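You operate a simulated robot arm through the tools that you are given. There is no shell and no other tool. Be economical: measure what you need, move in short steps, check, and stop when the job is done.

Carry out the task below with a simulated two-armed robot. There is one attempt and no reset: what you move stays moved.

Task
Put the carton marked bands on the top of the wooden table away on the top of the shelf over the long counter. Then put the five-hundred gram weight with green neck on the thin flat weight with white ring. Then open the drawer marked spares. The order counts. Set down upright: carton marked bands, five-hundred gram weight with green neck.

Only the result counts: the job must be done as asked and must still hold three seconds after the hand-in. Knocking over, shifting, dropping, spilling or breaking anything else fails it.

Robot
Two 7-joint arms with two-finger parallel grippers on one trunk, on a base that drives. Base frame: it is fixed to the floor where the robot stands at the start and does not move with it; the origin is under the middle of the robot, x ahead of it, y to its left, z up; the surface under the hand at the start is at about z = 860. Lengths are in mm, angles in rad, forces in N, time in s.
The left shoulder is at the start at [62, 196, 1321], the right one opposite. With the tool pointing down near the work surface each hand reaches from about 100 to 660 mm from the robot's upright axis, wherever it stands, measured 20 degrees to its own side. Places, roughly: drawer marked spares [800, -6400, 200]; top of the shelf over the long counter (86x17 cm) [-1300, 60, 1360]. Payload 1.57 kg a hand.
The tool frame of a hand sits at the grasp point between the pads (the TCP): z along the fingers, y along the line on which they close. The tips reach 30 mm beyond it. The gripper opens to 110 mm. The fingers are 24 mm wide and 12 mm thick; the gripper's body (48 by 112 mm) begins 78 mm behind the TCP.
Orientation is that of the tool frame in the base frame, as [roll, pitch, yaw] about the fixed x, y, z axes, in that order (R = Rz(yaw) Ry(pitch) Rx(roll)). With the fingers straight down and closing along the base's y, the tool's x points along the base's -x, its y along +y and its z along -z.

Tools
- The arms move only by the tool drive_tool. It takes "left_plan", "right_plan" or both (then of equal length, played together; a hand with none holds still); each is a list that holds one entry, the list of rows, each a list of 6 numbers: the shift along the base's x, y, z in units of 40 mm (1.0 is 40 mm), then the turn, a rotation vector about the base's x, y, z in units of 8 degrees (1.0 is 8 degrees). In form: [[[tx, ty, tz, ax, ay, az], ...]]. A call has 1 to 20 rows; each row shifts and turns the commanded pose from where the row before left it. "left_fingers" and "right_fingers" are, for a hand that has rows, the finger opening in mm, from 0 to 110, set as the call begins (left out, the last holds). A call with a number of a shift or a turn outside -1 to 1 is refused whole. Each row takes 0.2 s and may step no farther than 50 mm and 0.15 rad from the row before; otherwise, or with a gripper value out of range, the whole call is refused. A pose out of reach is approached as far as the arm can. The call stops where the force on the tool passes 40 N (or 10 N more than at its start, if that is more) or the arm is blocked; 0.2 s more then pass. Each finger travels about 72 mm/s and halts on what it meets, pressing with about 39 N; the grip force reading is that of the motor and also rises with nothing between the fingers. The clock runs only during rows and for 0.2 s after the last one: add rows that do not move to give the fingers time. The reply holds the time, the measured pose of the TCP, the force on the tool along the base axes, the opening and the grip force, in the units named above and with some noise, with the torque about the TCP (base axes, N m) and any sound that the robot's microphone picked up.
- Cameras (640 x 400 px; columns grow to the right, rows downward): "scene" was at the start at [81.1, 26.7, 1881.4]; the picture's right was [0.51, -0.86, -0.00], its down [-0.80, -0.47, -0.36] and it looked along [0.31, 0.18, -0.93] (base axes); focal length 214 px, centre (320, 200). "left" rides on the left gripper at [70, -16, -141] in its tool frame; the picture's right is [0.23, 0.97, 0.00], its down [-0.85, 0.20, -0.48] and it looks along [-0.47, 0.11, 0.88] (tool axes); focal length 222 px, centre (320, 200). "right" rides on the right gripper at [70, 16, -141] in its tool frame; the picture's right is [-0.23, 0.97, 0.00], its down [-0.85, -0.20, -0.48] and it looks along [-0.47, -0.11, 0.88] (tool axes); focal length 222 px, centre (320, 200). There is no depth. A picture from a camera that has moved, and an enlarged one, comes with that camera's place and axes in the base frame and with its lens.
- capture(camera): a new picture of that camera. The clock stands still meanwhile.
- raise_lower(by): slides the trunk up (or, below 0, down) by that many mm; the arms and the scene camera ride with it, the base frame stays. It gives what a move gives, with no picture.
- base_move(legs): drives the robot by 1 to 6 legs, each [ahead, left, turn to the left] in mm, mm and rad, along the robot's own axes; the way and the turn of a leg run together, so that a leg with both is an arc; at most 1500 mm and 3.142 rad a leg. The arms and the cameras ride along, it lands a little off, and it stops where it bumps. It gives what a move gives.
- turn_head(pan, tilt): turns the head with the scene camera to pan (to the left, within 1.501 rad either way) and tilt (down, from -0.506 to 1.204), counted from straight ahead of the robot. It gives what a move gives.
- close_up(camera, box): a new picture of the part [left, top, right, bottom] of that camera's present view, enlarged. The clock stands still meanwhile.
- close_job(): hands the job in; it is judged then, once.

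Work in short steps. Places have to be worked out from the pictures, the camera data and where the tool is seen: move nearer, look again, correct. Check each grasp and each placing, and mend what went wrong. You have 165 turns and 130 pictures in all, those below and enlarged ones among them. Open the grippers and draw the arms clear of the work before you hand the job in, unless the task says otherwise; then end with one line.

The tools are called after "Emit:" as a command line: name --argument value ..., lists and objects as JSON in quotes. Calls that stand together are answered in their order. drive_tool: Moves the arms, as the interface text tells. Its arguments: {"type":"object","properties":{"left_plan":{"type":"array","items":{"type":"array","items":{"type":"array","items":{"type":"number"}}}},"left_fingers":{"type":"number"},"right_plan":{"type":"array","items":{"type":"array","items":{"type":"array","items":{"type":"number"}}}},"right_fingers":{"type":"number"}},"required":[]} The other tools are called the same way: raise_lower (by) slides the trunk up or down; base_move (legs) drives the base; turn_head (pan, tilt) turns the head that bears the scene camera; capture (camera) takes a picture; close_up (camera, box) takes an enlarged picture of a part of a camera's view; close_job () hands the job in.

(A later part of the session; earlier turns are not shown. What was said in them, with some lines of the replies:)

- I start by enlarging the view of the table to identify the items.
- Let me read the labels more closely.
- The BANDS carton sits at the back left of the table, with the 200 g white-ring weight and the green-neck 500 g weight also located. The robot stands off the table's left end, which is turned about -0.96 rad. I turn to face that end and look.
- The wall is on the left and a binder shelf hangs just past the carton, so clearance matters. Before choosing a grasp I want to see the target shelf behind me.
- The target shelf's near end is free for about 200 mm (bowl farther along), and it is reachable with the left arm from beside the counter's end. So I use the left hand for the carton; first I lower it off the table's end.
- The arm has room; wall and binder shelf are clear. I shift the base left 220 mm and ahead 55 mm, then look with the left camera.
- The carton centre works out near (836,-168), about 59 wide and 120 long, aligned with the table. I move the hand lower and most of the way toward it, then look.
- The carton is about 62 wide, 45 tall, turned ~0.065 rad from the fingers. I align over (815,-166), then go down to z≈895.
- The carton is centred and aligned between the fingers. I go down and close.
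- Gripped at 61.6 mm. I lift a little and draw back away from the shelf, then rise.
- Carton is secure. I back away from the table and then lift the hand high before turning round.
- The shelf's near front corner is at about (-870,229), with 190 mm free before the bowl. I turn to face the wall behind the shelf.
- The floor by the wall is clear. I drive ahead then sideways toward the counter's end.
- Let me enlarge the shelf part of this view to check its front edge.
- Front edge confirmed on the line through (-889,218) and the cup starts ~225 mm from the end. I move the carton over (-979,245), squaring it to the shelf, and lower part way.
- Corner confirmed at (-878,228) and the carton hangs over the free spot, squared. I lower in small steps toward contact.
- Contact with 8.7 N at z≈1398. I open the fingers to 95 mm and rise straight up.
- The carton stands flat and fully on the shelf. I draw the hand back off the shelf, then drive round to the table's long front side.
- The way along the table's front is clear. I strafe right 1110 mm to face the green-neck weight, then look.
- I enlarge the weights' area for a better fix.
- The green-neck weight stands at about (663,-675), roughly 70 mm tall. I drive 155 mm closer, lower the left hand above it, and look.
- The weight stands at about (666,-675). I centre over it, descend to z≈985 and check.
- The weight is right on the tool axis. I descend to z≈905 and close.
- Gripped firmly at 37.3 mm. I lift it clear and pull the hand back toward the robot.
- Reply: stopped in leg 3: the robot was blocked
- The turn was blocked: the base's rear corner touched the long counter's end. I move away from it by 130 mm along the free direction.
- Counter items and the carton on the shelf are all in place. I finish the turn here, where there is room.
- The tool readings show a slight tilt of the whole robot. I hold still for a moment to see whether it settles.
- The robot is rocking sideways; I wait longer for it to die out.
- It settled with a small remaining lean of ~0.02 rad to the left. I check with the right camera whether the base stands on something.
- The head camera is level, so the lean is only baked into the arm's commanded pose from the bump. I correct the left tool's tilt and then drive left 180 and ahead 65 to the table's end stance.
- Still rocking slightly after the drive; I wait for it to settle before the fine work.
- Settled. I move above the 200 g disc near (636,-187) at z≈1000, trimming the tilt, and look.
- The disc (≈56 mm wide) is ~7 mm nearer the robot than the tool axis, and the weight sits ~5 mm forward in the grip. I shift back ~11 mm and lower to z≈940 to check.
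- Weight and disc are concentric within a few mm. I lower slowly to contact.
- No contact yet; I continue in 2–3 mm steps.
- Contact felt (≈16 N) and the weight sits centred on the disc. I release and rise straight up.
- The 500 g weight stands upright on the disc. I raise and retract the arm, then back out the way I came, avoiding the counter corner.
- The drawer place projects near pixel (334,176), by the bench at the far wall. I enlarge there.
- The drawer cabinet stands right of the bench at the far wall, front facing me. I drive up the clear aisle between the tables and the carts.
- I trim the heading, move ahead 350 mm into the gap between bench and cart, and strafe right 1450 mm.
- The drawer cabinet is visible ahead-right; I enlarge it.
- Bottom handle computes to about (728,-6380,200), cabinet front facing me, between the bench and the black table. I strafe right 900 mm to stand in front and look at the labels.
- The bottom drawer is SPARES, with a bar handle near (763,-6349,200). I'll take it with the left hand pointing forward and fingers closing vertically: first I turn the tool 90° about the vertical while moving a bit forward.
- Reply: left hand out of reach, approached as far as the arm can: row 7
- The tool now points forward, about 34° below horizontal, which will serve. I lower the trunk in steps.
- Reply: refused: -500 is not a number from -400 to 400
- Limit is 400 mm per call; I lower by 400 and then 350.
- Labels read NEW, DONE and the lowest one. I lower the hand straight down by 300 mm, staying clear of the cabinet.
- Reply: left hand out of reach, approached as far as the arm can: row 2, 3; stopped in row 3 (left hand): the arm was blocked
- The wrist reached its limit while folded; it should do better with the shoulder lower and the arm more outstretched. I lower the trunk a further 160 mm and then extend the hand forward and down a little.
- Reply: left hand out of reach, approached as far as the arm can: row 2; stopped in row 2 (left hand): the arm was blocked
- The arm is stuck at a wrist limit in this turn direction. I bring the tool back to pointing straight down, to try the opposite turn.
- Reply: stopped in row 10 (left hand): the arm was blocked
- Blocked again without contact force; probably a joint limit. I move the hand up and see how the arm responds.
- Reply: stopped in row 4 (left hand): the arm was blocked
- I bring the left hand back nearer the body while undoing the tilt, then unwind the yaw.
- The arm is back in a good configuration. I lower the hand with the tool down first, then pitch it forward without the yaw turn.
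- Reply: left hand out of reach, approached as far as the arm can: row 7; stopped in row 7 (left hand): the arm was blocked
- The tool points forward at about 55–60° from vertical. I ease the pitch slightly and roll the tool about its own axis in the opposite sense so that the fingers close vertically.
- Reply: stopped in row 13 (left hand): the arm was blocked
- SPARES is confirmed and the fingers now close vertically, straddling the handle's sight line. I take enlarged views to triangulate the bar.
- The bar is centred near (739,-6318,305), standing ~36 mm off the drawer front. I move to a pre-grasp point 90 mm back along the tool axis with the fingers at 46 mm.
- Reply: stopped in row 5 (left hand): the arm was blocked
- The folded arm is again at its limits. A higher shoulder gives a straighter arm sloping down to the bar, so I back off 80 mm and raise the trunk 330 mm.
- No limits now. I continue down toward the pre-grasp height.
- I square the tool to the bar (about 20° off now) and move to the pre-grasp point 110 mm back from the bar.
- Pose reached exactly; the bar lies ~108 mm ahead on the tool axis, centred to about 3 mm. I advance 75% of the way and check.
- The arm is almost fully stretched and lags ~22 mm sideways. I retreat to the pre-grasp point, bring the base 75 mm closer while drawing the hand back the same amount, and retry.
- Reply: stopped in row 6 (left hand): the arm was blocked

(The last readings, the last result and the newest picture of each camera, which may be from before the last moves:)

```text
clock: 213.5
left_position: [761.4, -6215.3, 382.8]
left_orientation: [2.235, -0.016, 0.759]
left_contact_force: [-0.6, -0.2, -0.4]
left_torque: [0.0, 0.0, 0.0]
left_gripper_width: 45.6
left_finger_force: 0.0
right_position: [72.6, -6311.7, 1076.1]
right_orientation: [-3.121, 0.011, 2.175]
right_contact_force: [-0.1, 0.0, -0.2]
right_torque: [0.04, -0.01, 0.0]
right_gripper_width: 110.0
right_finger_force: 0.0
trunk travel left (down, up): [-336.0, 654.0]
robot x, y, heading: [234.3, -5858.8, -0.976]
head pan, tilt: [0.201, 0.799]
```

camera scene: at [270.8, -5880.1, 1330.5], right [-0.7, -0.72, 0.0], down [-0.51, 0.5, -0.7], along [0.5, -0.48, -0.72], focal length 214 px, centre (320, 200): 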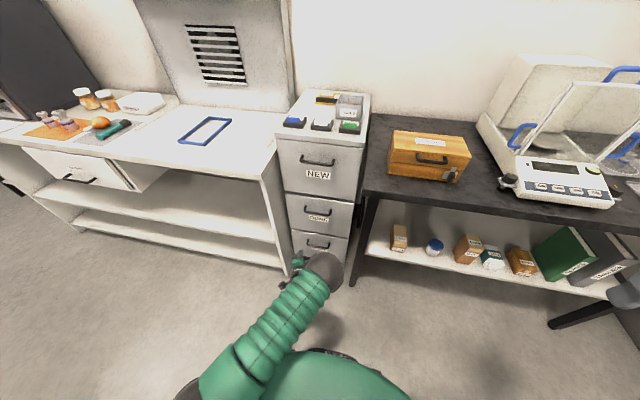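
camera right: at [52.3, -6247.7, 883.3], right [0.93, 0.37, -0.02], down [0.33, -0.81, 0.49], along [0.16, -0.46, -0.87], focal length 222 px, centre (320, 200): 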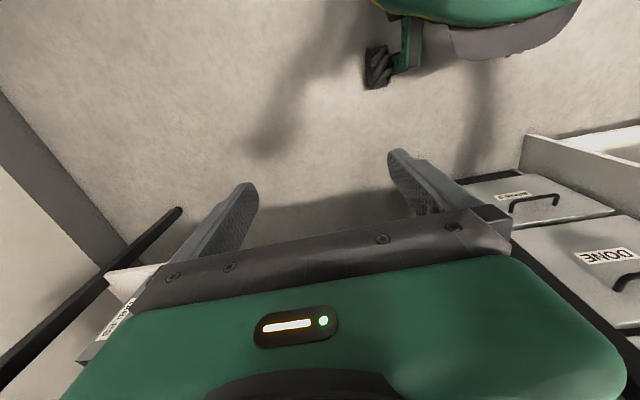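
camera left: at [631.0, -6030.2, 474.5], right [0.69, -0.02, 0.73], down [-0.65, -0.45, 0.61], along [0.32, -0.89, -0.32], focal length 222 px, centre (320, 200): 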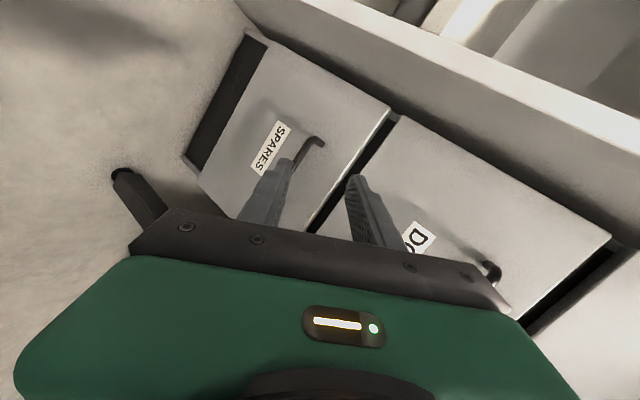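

I move to a point 60 mm before the bar, centred on it, squaring the yaw again.

Emit:
drive_tool --left_plan '[[[-0.42, -0.4, 0, 0, 0, -0.32], [-0.42, -0.4, -0.2, 0, 0, -0.32], [-0.41, -0.4, -0.35, 0, 0, -0.32], [0, -0.4, -0.5, 0, 0, 0], [0, 0, 0, 0, 0, 0]]]'

Emit:
close_up --camera "left" --box '[200, 60, 440, 260]'

```text
clock: 214.9
left_position: [749.0, -6264.4, 346.9]
left_orientation: [2.223, -0.006, 0.701]
left_contact_force: [-0.3, 0.2, -0.2]
left_torque: [-0.02, -0.01, -0.04]
left_gripper_width: 45.9
left_finger_force: 0.0
right_position: [71.2, -6310.8, 1073.4]
right_orientation: [-3.119, 0.013, 2.174]
right_contact_force: [-0.2, -0.2, 0.0]
right_torque: [-0.01, -0.02, -0.01]
right_gripper_width: 110.2
right_finger_force: 0.1
trunk travel left (down, up): [-336.0, 654.0]
robot x, y, heading: [236.4, -5858.0, -0.975]
head pan, tilt: [0.201, 0.799]
stopped in row 5 (left hand): the arm was blocked; the commanded pose is now the measured one
```

```text
2.00 times, centred on (320, 160) of left
camera zoom: at [721.6, -6128.0, 419.9], right [0.55, -0.31, 0.78], down [-0.82, -0.35, 0.44], along [0.14, -0.88, -0.45], focal length 444 px, centre (320, 280)
```

zoom: 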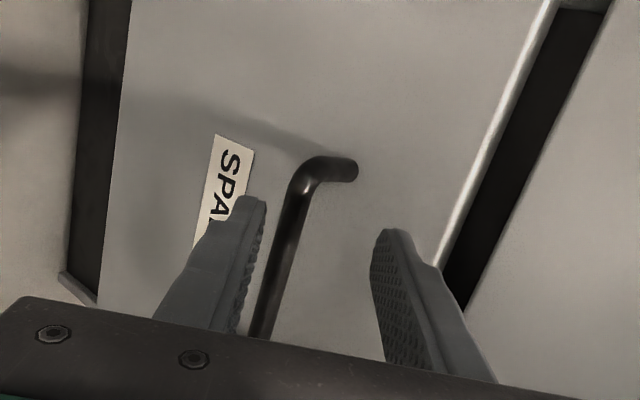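

A joint limit pushes the hand leftward when folded, so I shift the base right by 55 mm instead, which carries the hand onto the bar's middle.

Emit:
base_move --legs '[[0, -55, 0]]'

Emit:
drive_tool --left_plan '[[[0, 0, 0, 0, 0, 0], [0, 0, 0, 0, 0, 0], [0, 0, 0, 0, 0, 0], [0, 0, 0, 0, 0, 0], [0, 0, 0, 0, 0, 0], [0, 0, 0, 0, 0, 0], [0, 0, 0, 0, 0, 0], [0, 0, 0, 0, 0, 0], [0, 0, 0, 0, 0, 0], [0, 0, 0, 0, 0, 0], [0, 0, 0, 0, 0, 0], [0, 0, 0, 0, 0, 0], [0, 0, 0, 0, 0, 0], [0, 0, 0, 0, 0, 0], [0, 0, 0, 0, 0, 0], [0, 0, 0, 0, 0, 0], [0, 0, 0, 0, 0, 0], [0, 0, 0, 0, 0, 0], [0, 0, 0, 0, 0, 0], [0, 0, 0, 0, 0, 0]]]'

Emit:
close_up --camera "left" --box '[200, 60, 440, 260]'

```text
clock: 215.9
left_position: [710.2, -6287.0, 340.1]
left_orientation: [2.23, 0.006, 0.705]
left_contact_force: [-0.2, 1.0, -0.2]
left_torque: [-0.03, 0.07, -0.07]
left_gripper_width: 46.0
left_finger_force: 0.1
right_position: [42.2, -6329.7, 1080.8]
right_orientation: [-3.106, 0.012, 2.176]
right_contact_force: [0.7, 0.3, 0.1]
right_torque: [-0.07, 0.14, 0.01]
right_gripper_width: 110.3
right_finger_force: 0.0
trunk travel left (down, up): [-336.0, 654.0]
robot x, y, heading: [194.9, -5885.5, -0.968]
head pan, tilt: [0.201, 0.799]
```

```text
clock: 220.1
left_position: [706.7, -6287.2, 345.9]
left_orientation: [2.227, -0.012, 0.705]
left_contact_force: [-0.2, 1.0, 0.1]
left_torque: [0.06, 0.0, 0.0]
left_gripper_width: 46.1
left_finger_force: 0.1
right_position: [27.9, -6340.0, 1076.1]
right_orientation: [-3.122, 0.012, 2.176]
right_contact_force: [0.1, -0.7, -0.5]
right_torque: [-0.03, -0.02, 0.0]
right_gripper_width: 110.0
right_finger_force: 0.1
trunk travel left (down, up): [-336.0, 654.0]
robot x, y, heading: [194.2, -5885.6, -0.971]
head pan, tilt: [0.201, 0.799]
```

```text
2.00 times, centred on (320, 160) of left
camera zoom: at [680.1, -6152.1, 419.8], right [0.55, -0.31, 0.77], down [-0.82, -0.36, 0.44], along [0.14, -0.88, -0.46], focal length 444 px, centre (320, 280)
```

zoom: 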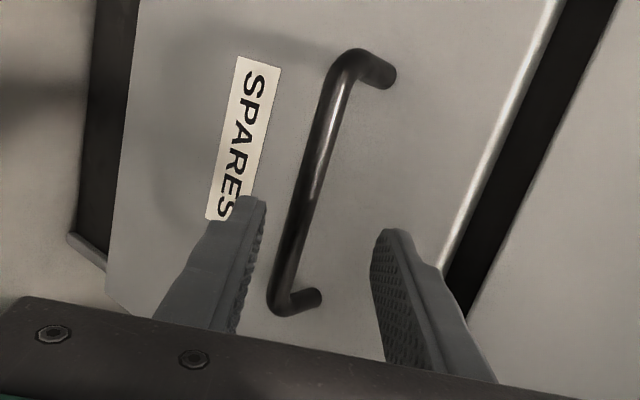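

Centred now; the bar is ~60 mm ahead and ~6 mm low of the axis. I advance the remaining ~42 mm.

Emit:
drive_tool --left_plan '[[[0.158, -0.183, -0.258, 0, 0, 0], [0.158, -0.183, -0.258, 0, 0, 0], [0.158, -0.183, -0.258, 0, 0, 0], [0, 0, 0, 0, 0, 0]]]'

Emit:
close_up --camera "left" --box '[200, 60, 440, 260]'

```text
clock: 221.1
left_position: [724.2, -6311.0, 314.8]
left_orientation: [2.227, -0.013, 0.704]
left_contact_force: [-8.0, 7.9, 6.9]
left_torque: [-0.33, -0.21, -0.2]
left_gripper_width: 44.8
left_finger_force: 0.0
right_position: [27.5, -6338.5, 1075.6]
right_orientation: [-3.122, 0.014, 2.177]
right_contact_force: [-0.2, 0.1, 0.3]
right_torque: [0.02, 0.01, 0.02]
right_gripper_width: 110.1
right_finger_force: 0.1
trunk travel left (down, up): [-336.0, 654.0]
robot x, y, heading: [194.4, -5885.0, -0.97]
head pan, tilt: [0.201, 0.799]
```

```text
2.00 times, centred on (320, 160) of left
camera zoom: at [697.0, -6174.7, 389.6], right [0.55, -0.31, 0.77], down [-0.82, -0.36, 0.44], along [0.14, -0.88, -0.46], focal length 444 px, centre (320, 280)
```

zoom: 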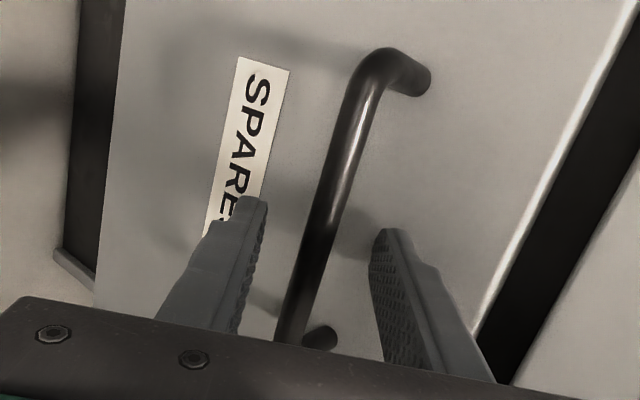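

The upper fingertip lightly touches the drawer front and the bar lies between the fingers. I close.

Emit:
drive_tool --left_plan '[[[-0.04, 0.05, 0.04, 0, 0, 0], [0, 0, 0, 0, 0, 0], [0, 0, 0, 0, 0, 0], [0, 0, 0, 0, 0, 0], [0, 0, 0, 0, 0, 0]]]' --left_fingers 0

Emit:
close_up --camera "left" --box '[200, 60, 440, 260]'

```text
clock: 222.3
left_position: [723.2, -6308.2, 314.5]
left_orientation: [2.229, -0.012, 0.704]
left_contact_force: [2.5, 0.4, -8.1]
left_torque: [0.4, -0.43, -0.48]
left_gripper_width: 13.4
left_finger_force: 30.0
right_position: [28.1, -6339.6, 1075.7]
right_orientation: [-3.118, 0.014, 2.177]
right_contact_force: [0.5, 0.3, 0.4]
right_torque: [0.0, 0.02, 0.03]
right_gripper_width: 110.1
right_finger_force: 0.0
trunk travel left (down, up): [-336.0, 654.0]
robot x, y, heading: [191.5, -5886.5, -0.97]
head pan, tilt: [0.201, 0.799]
```

```text
2.00 times, centred on (320, 160) of left
camera zoom: at [696.4, -6172.6, 389.5], right [0.55, -0.31, 0.77], down [-0.82, -0.36, 0.44], along [0.14, -0.88, -0.46], focal length 444 px, centre (320, 280)
```

zoom: 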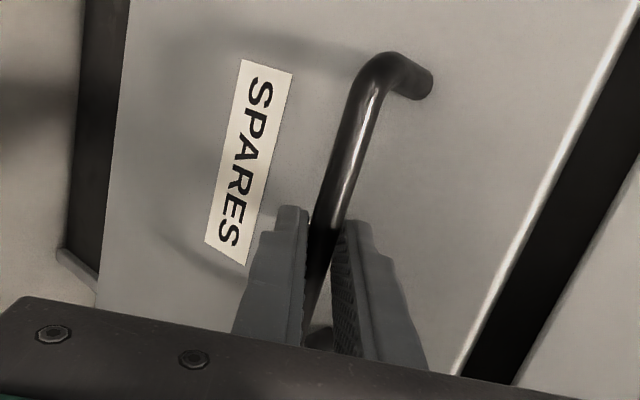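

The bar is held (13.4 mm). I pull by driving the base straight back 100 mm, which keeps the arm pose.

Emit:
base_move --legs '[[-100, 0, 0]]'

Emit:
capture --camera "scene"

Emit:
close_up --camera "left" --box '[160, 20, 480, 260]'

```text
clock: 223.4
left_position: [666.7, -6223.9, 313.4]
left_orientation: [2.231, -0.01, 0.704]
left_contact_force: [4.7, 5.5, -9.1]
left_torque: [0.77, -0.89, 0.26]
left_gripper_width: 13.2
left_finger_force: 29.7
right_position: [-27.3, -6255.4, 1076.7]
right_orientation: [-3.12, 0.014, 2.176]
right_contact_force: [-0.5, 0.0, 0.0]
right_torque: [-0.04, 0.0, -0.01]
right_gripper_width: 109.9
right_finger_force: 0.2
trunk travel left (down, up): [-336.0, 654.0]
robot x, y, heading: [138.9, -5804.8, -0.969]
head pan, tilt: [0.201, 0.799]
```

```text
48 pictures are left
camera scene: at [215.3, -5887.4, 1328.8], right [-0.7, -0.72, 0.0], down [-0.52, 0.5, -0.7], along [0.5, -0.48, -0.72], focal length 214 px, centre (320, 200)
```

scene: 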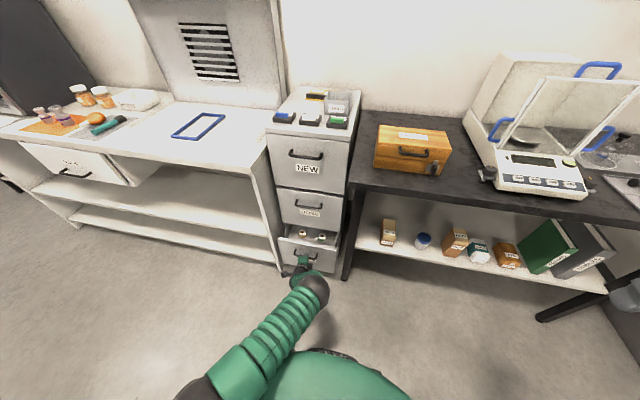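

```text
1.67 times, centred on (320, 140) of left
camera zoom: at [640.1, -6088.4, 389.6], right [0.55, -0.31, 0.77], down [-0.82, -0.36, 0.44], along [0.14, -0.88, -0.46], focal length 370 px, centre (320, 300)
```

zoom: 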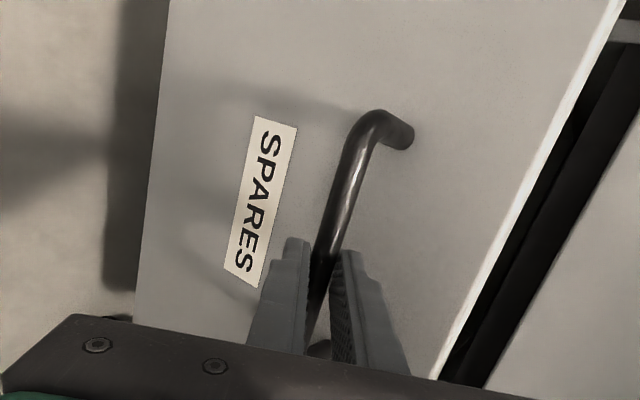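

The drawer is following, open about 100 mm with small items inside. I pull gently a further 120 mm.

Emit:
base_move --legs '[[-120, 0, 0]]'

Emit:
capture --camera "scene"

```text
clock: 224.7
left_position: [600.1, -6121.7, 315.3]
left_orientation: [2.23, -0.015, 0.707]
left_contact_force: [8.9, 7.3, -8.4]
left_torque: [0.7, -0.89, 0.27]
left_gripper_width: 12.8
left_finger_force: 30.3
right_position: [-96.4, -6154.5, 1076.7]
right_orientation: [-3.119, 0.015, 2.177]
right_contact_force: [-0.6, -0.3, -0.9]
right_torque: [0.0, 0.0, 0.01]
right_gripper_width: 110.0
right_finger_force: 0.0
trunk travel left (down, up): [-336.0, 654.0]
robot x, y, heading: [67.5, -5706.1, -0.972]
head pan, tilt: [0.201, 0.799]
```

```text
46 pictures are left
camera scene: at [147.2, -5787.1, 1328.8], right [-0.7, -0.72, 0.0], down [-0.52, 0.5, -0.7], along [0.5, -0.48, -0.72], focal length 214 px, centre (320, 200)
```

scene: 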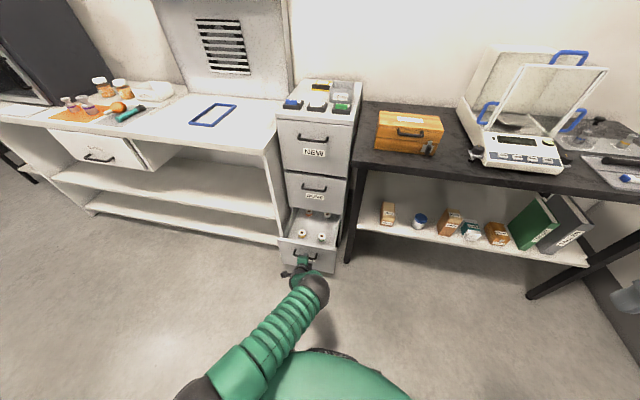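

Open about 220 mm. I pull another 50 mm to see whether the end stop is near.

Emit:
base_move --legs '[[-50, 0, 0]]'

Emit:
close_up --camera "scene" --box '[250, 140, 390, 300]'

```text
clock: 225.6
left_position: [571.6, -6078.8, 314.9]
left_orientation: [2.233, -0.016, 0.709]
left_contact_force: [2.2, 2.8, -8.7]
left_torque: [0.78, -0.92, 0.27]
left_gripper_width: 13.1
left_finger_force: 29.6
right_position: [-126.6, -6111.6, 1077.4]
right_orientation: [-3.12, 0.017, 2.176]
right_contact_force: [-0.3, 0.0, -0.1]
right_torque: [-0.02, 0.02, 0.01]
right_gripper_width: 109.8
right_finger_force: 0.0
trunk travel left (down, up): [-336.0, 654.0]
robot x, y, heading: [42.5, -5664.3, -0.972]
head pan, tilt: [0.201, 0.799]
```

```text
2.50 times, centred on (320, 220) of scene
camera zoom: at [118.1, -5746.1, 1328.8], right [-0.7, -0.72, 0.0], down [-0.52, 0.5, -0.7], along [0.5, -0.48, -0.72], focal length 536 px, centre (320, 150)
```

zoom: 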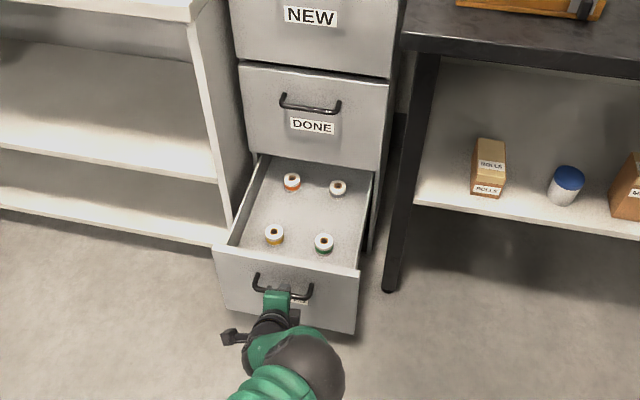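

Open ~270 mm, contents undisturbed. One more gentle pull of 60 mm to be sure it counts as open.

Emit:
base_move --legs '[[-60, 0, 0]]'

Emit:
close_up --camera "scene" --box '[250, 140, 390, 300]'

```text
clock: 226.6
left_position: [536.1, -6027.5, 315.1]
left_orientation: [2.231, -0.016, 0.71]
left_contact_force: [3.4, 2.6, -8.7]
left_torque: [0.72, -0.92, 0.27]
left_gripper_width: 13.0
left_finger_force: 29.6
right_position: [-161.1, -6061.9, 1078.4]
right_orientation: [-3.117, 0.018, 2.175]
right_contact_force: [-0.7, 0.0, 0.3]
right_torque: [-0.03, 0.0, -0.01]
right_gripper_width: 110.1
right_finger_force: 0.0
trunk travel left (down, up): [-336.0, 654.0]
robot x, y, heading: [6.5, -5613.7, -0.97]
head pan, tilt: [0.201, 0.799]
```

```text
2.50 times, centred on (320, 220) of scene
camera zoom: at [84.2, -5696.3, 1328.8], right [-0.7, -0.72, 0.0], down [-0.52, 0.5, -0.7], along [0.5, -0.48, -0.72], focal length 536 px, centre (320, 150)
```

zoom: 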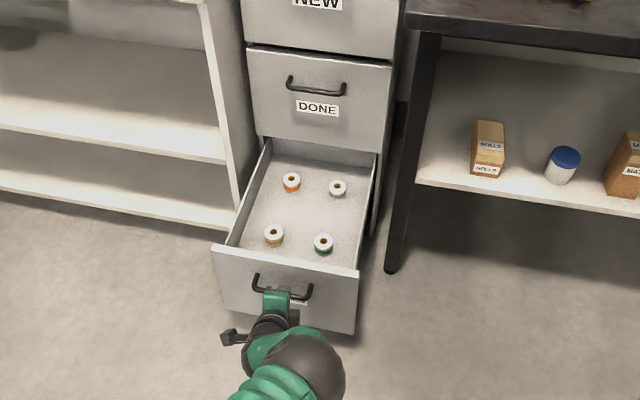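

The drawer is open ~330 mm. I release the bar, opening to 38 mm, and withdraw along the tool axis.

Emit:
drive_tool --left_plan '[[[0, 0, 0, 0, 0, 0], [0, 0, 0, 0, 0, 0], [0, 0, 0, 0, 0, 0]]]' --left_fingers 38

Emit:
drive_tool --left_plan '[[[-0.14, 0.165, 0.168, 0, 0, 0], [-0.21, 0.25, 0.25, 0, 0, 0], [-0.26, 0.3, 0.3, 0, 0, 0], [-0.26, 0.3, 0.3, 0, 0, 0]]]'

Emit:
close_up --camera "left" --box '[160, 20, 480, 260]'

```text
clock: 227.3
left_position: [536.3, -6028.7, 315.8]
left_orientation: [2.232, -0.018, 0.71]
left_contact_force: [0.2, 0.2, -0.6]
left_torque: [0.04, -0.01, -0.01]
left_gripper_width: 38.0
left_finger_force: 0.0
right_position: [-163.2, -6059.1, 1077.3]
right_orientation: [-3.12, 0.02, 2.176]
right_contact_force: [-0.3, -0.4, -0.1]
right_torque: [0.02, -0.02, -0.01]
right_gripper_width: 109.9
right_finger_force: 0.1
trunk travel left (down, up): [-336.0, 654.0]
robot x, y, heading: [8.7, -5613.7, -0.974]
head pan, tilt: [0.201, 0.799]
```

```text
clock: 228.6
left_position: [532.4, -5952.9, 350.5]
left_orientation: [2.246, -0.03, 0.785]
left_contact_force: [0.4, -0.1, 0.5]
left_torque: [0.01, -0.02, 0.0]
left_gripper_width: 38.1
left_finger_force: 0.1
right_position: [-163.1, -6058.6, 1078.9]
right_orientation: [-3.12, 0.022, 2.177]
right_contact_force: [-1.0, -0.1, -0.1]
right_torque: [-0.06, 0.01, 0.01]
right_gripper_width: 110.0
right_finger_force: 0.0
trunk travel left (down, up): [-336.0, 654.0]
robot x, y, heading: [4.8, -5613.6, -0.975]
head pan, tilt: [0.201, 0.799]
stopped in row 4 (left hand): the arm was blocked; the commanded pose is now the measured one
```

```text
1.67 times, centred on (320, 140) of left
camera zoom: at [494.4, -5822.4, 428.1], right [0.57, -0.29, 0.77], down [-0.79, -0.44, 0.43], along [0.21, -0.85, -0.48], focal length 370 px, centre (320, 300)
```

zoom: 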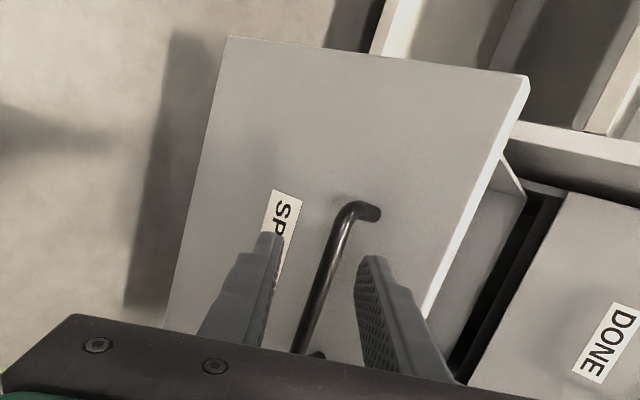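

The hand is clear of the bar and the drawer stays open. I drive back 150 mm and take a final look.

Emit:
base_move --legs '[[-150, 0, 0]]'

Emit:
capture --camera "scene"

```text
clock: 229.9
left_position: [447.1, -5834.6, 352.4]
left_orientation: [2.24, -0.024, 0.781]
left_contact_force: [0.4, 0.0, -0.3]
left_torque: [0.04, 0.04, -0.01]
left_gripper_width: 38.0
left_finger_force: 0.0
right_position: [-249.3, -5933.7, 1079.2]
right_orientation: [-3.12, 0.022, 2.174]
right_contact_force: [-0.1, 0.4, -0.7]
right_torque: [-0.01, -0.01, 0.0]
right_gripper_width: 110.2
right_finger_force: 0.1
trunk travel left (down, up): [-336.0, 654.0]
robot x, y, heading: [-78.1, -5487.5, -0.974]
head pan, tilt: [0.201, 0.799]
```

```text
42 pictures are left
camera scene: at [-2.5, -5571.0, 1329.9], right [-0.7, -0.72, 0.0], down [-0.51, 0.5, -0.7], along [0.5, -0.49, -0.72], focal length 214 px, centre (320, 200)
```

scene: 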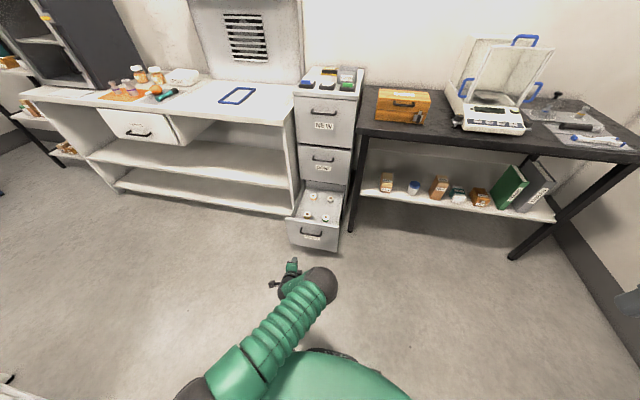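

The drawer is open, nothing else disturbed. I open the left gripper wide and then hand in.

Emit:
drive_tool --left_plan '[[[0, 0, 0, 0, 0, 0], [0, 0, 0, 0, 0, 0], [0, 0, 0, 0, 0, 0], [0, 0, 0, 0, 0, 0]]]' --left_fingers 100

Emit:
close_job

```text
clock: 230.9
left_position: [449.1, -5834.2, 352.2]
left_orientation: [2.239, -0.024, 0.785]
left_contact_force: [0.2, -0.6, -0.6]
left_torque: [0.02, -0.01, 0.03]
left_gripper_width: 100.1
left_finger_force: 0.1
right_position: [-248.9, -5932.7, 1080.0]
right_orientation: [-3.12, 0.023, 2.173]
right_contact_force: [0.5, 0.1, 0.1]
right_torque: [0.01, -0.02, 0.02]
right_gripper_width: 109.9
right_finger_force: 0.0
trunk travel left (down, up): [-336.0, 654.0]
robot x, y, heading: [-77.5, -5489.6, -0.973]
head pan, tilt: [0.201, 0.799]
```

```text
The job is handed in.
```

The job is handed in, done in the order asked: the bands carton is upright on the shelf, the green-neck 500 g weight is upright on the white-ring weight, and the spares drawer is open about 330 mm. The base touched the long counter once on the way; nothing looked moved there.
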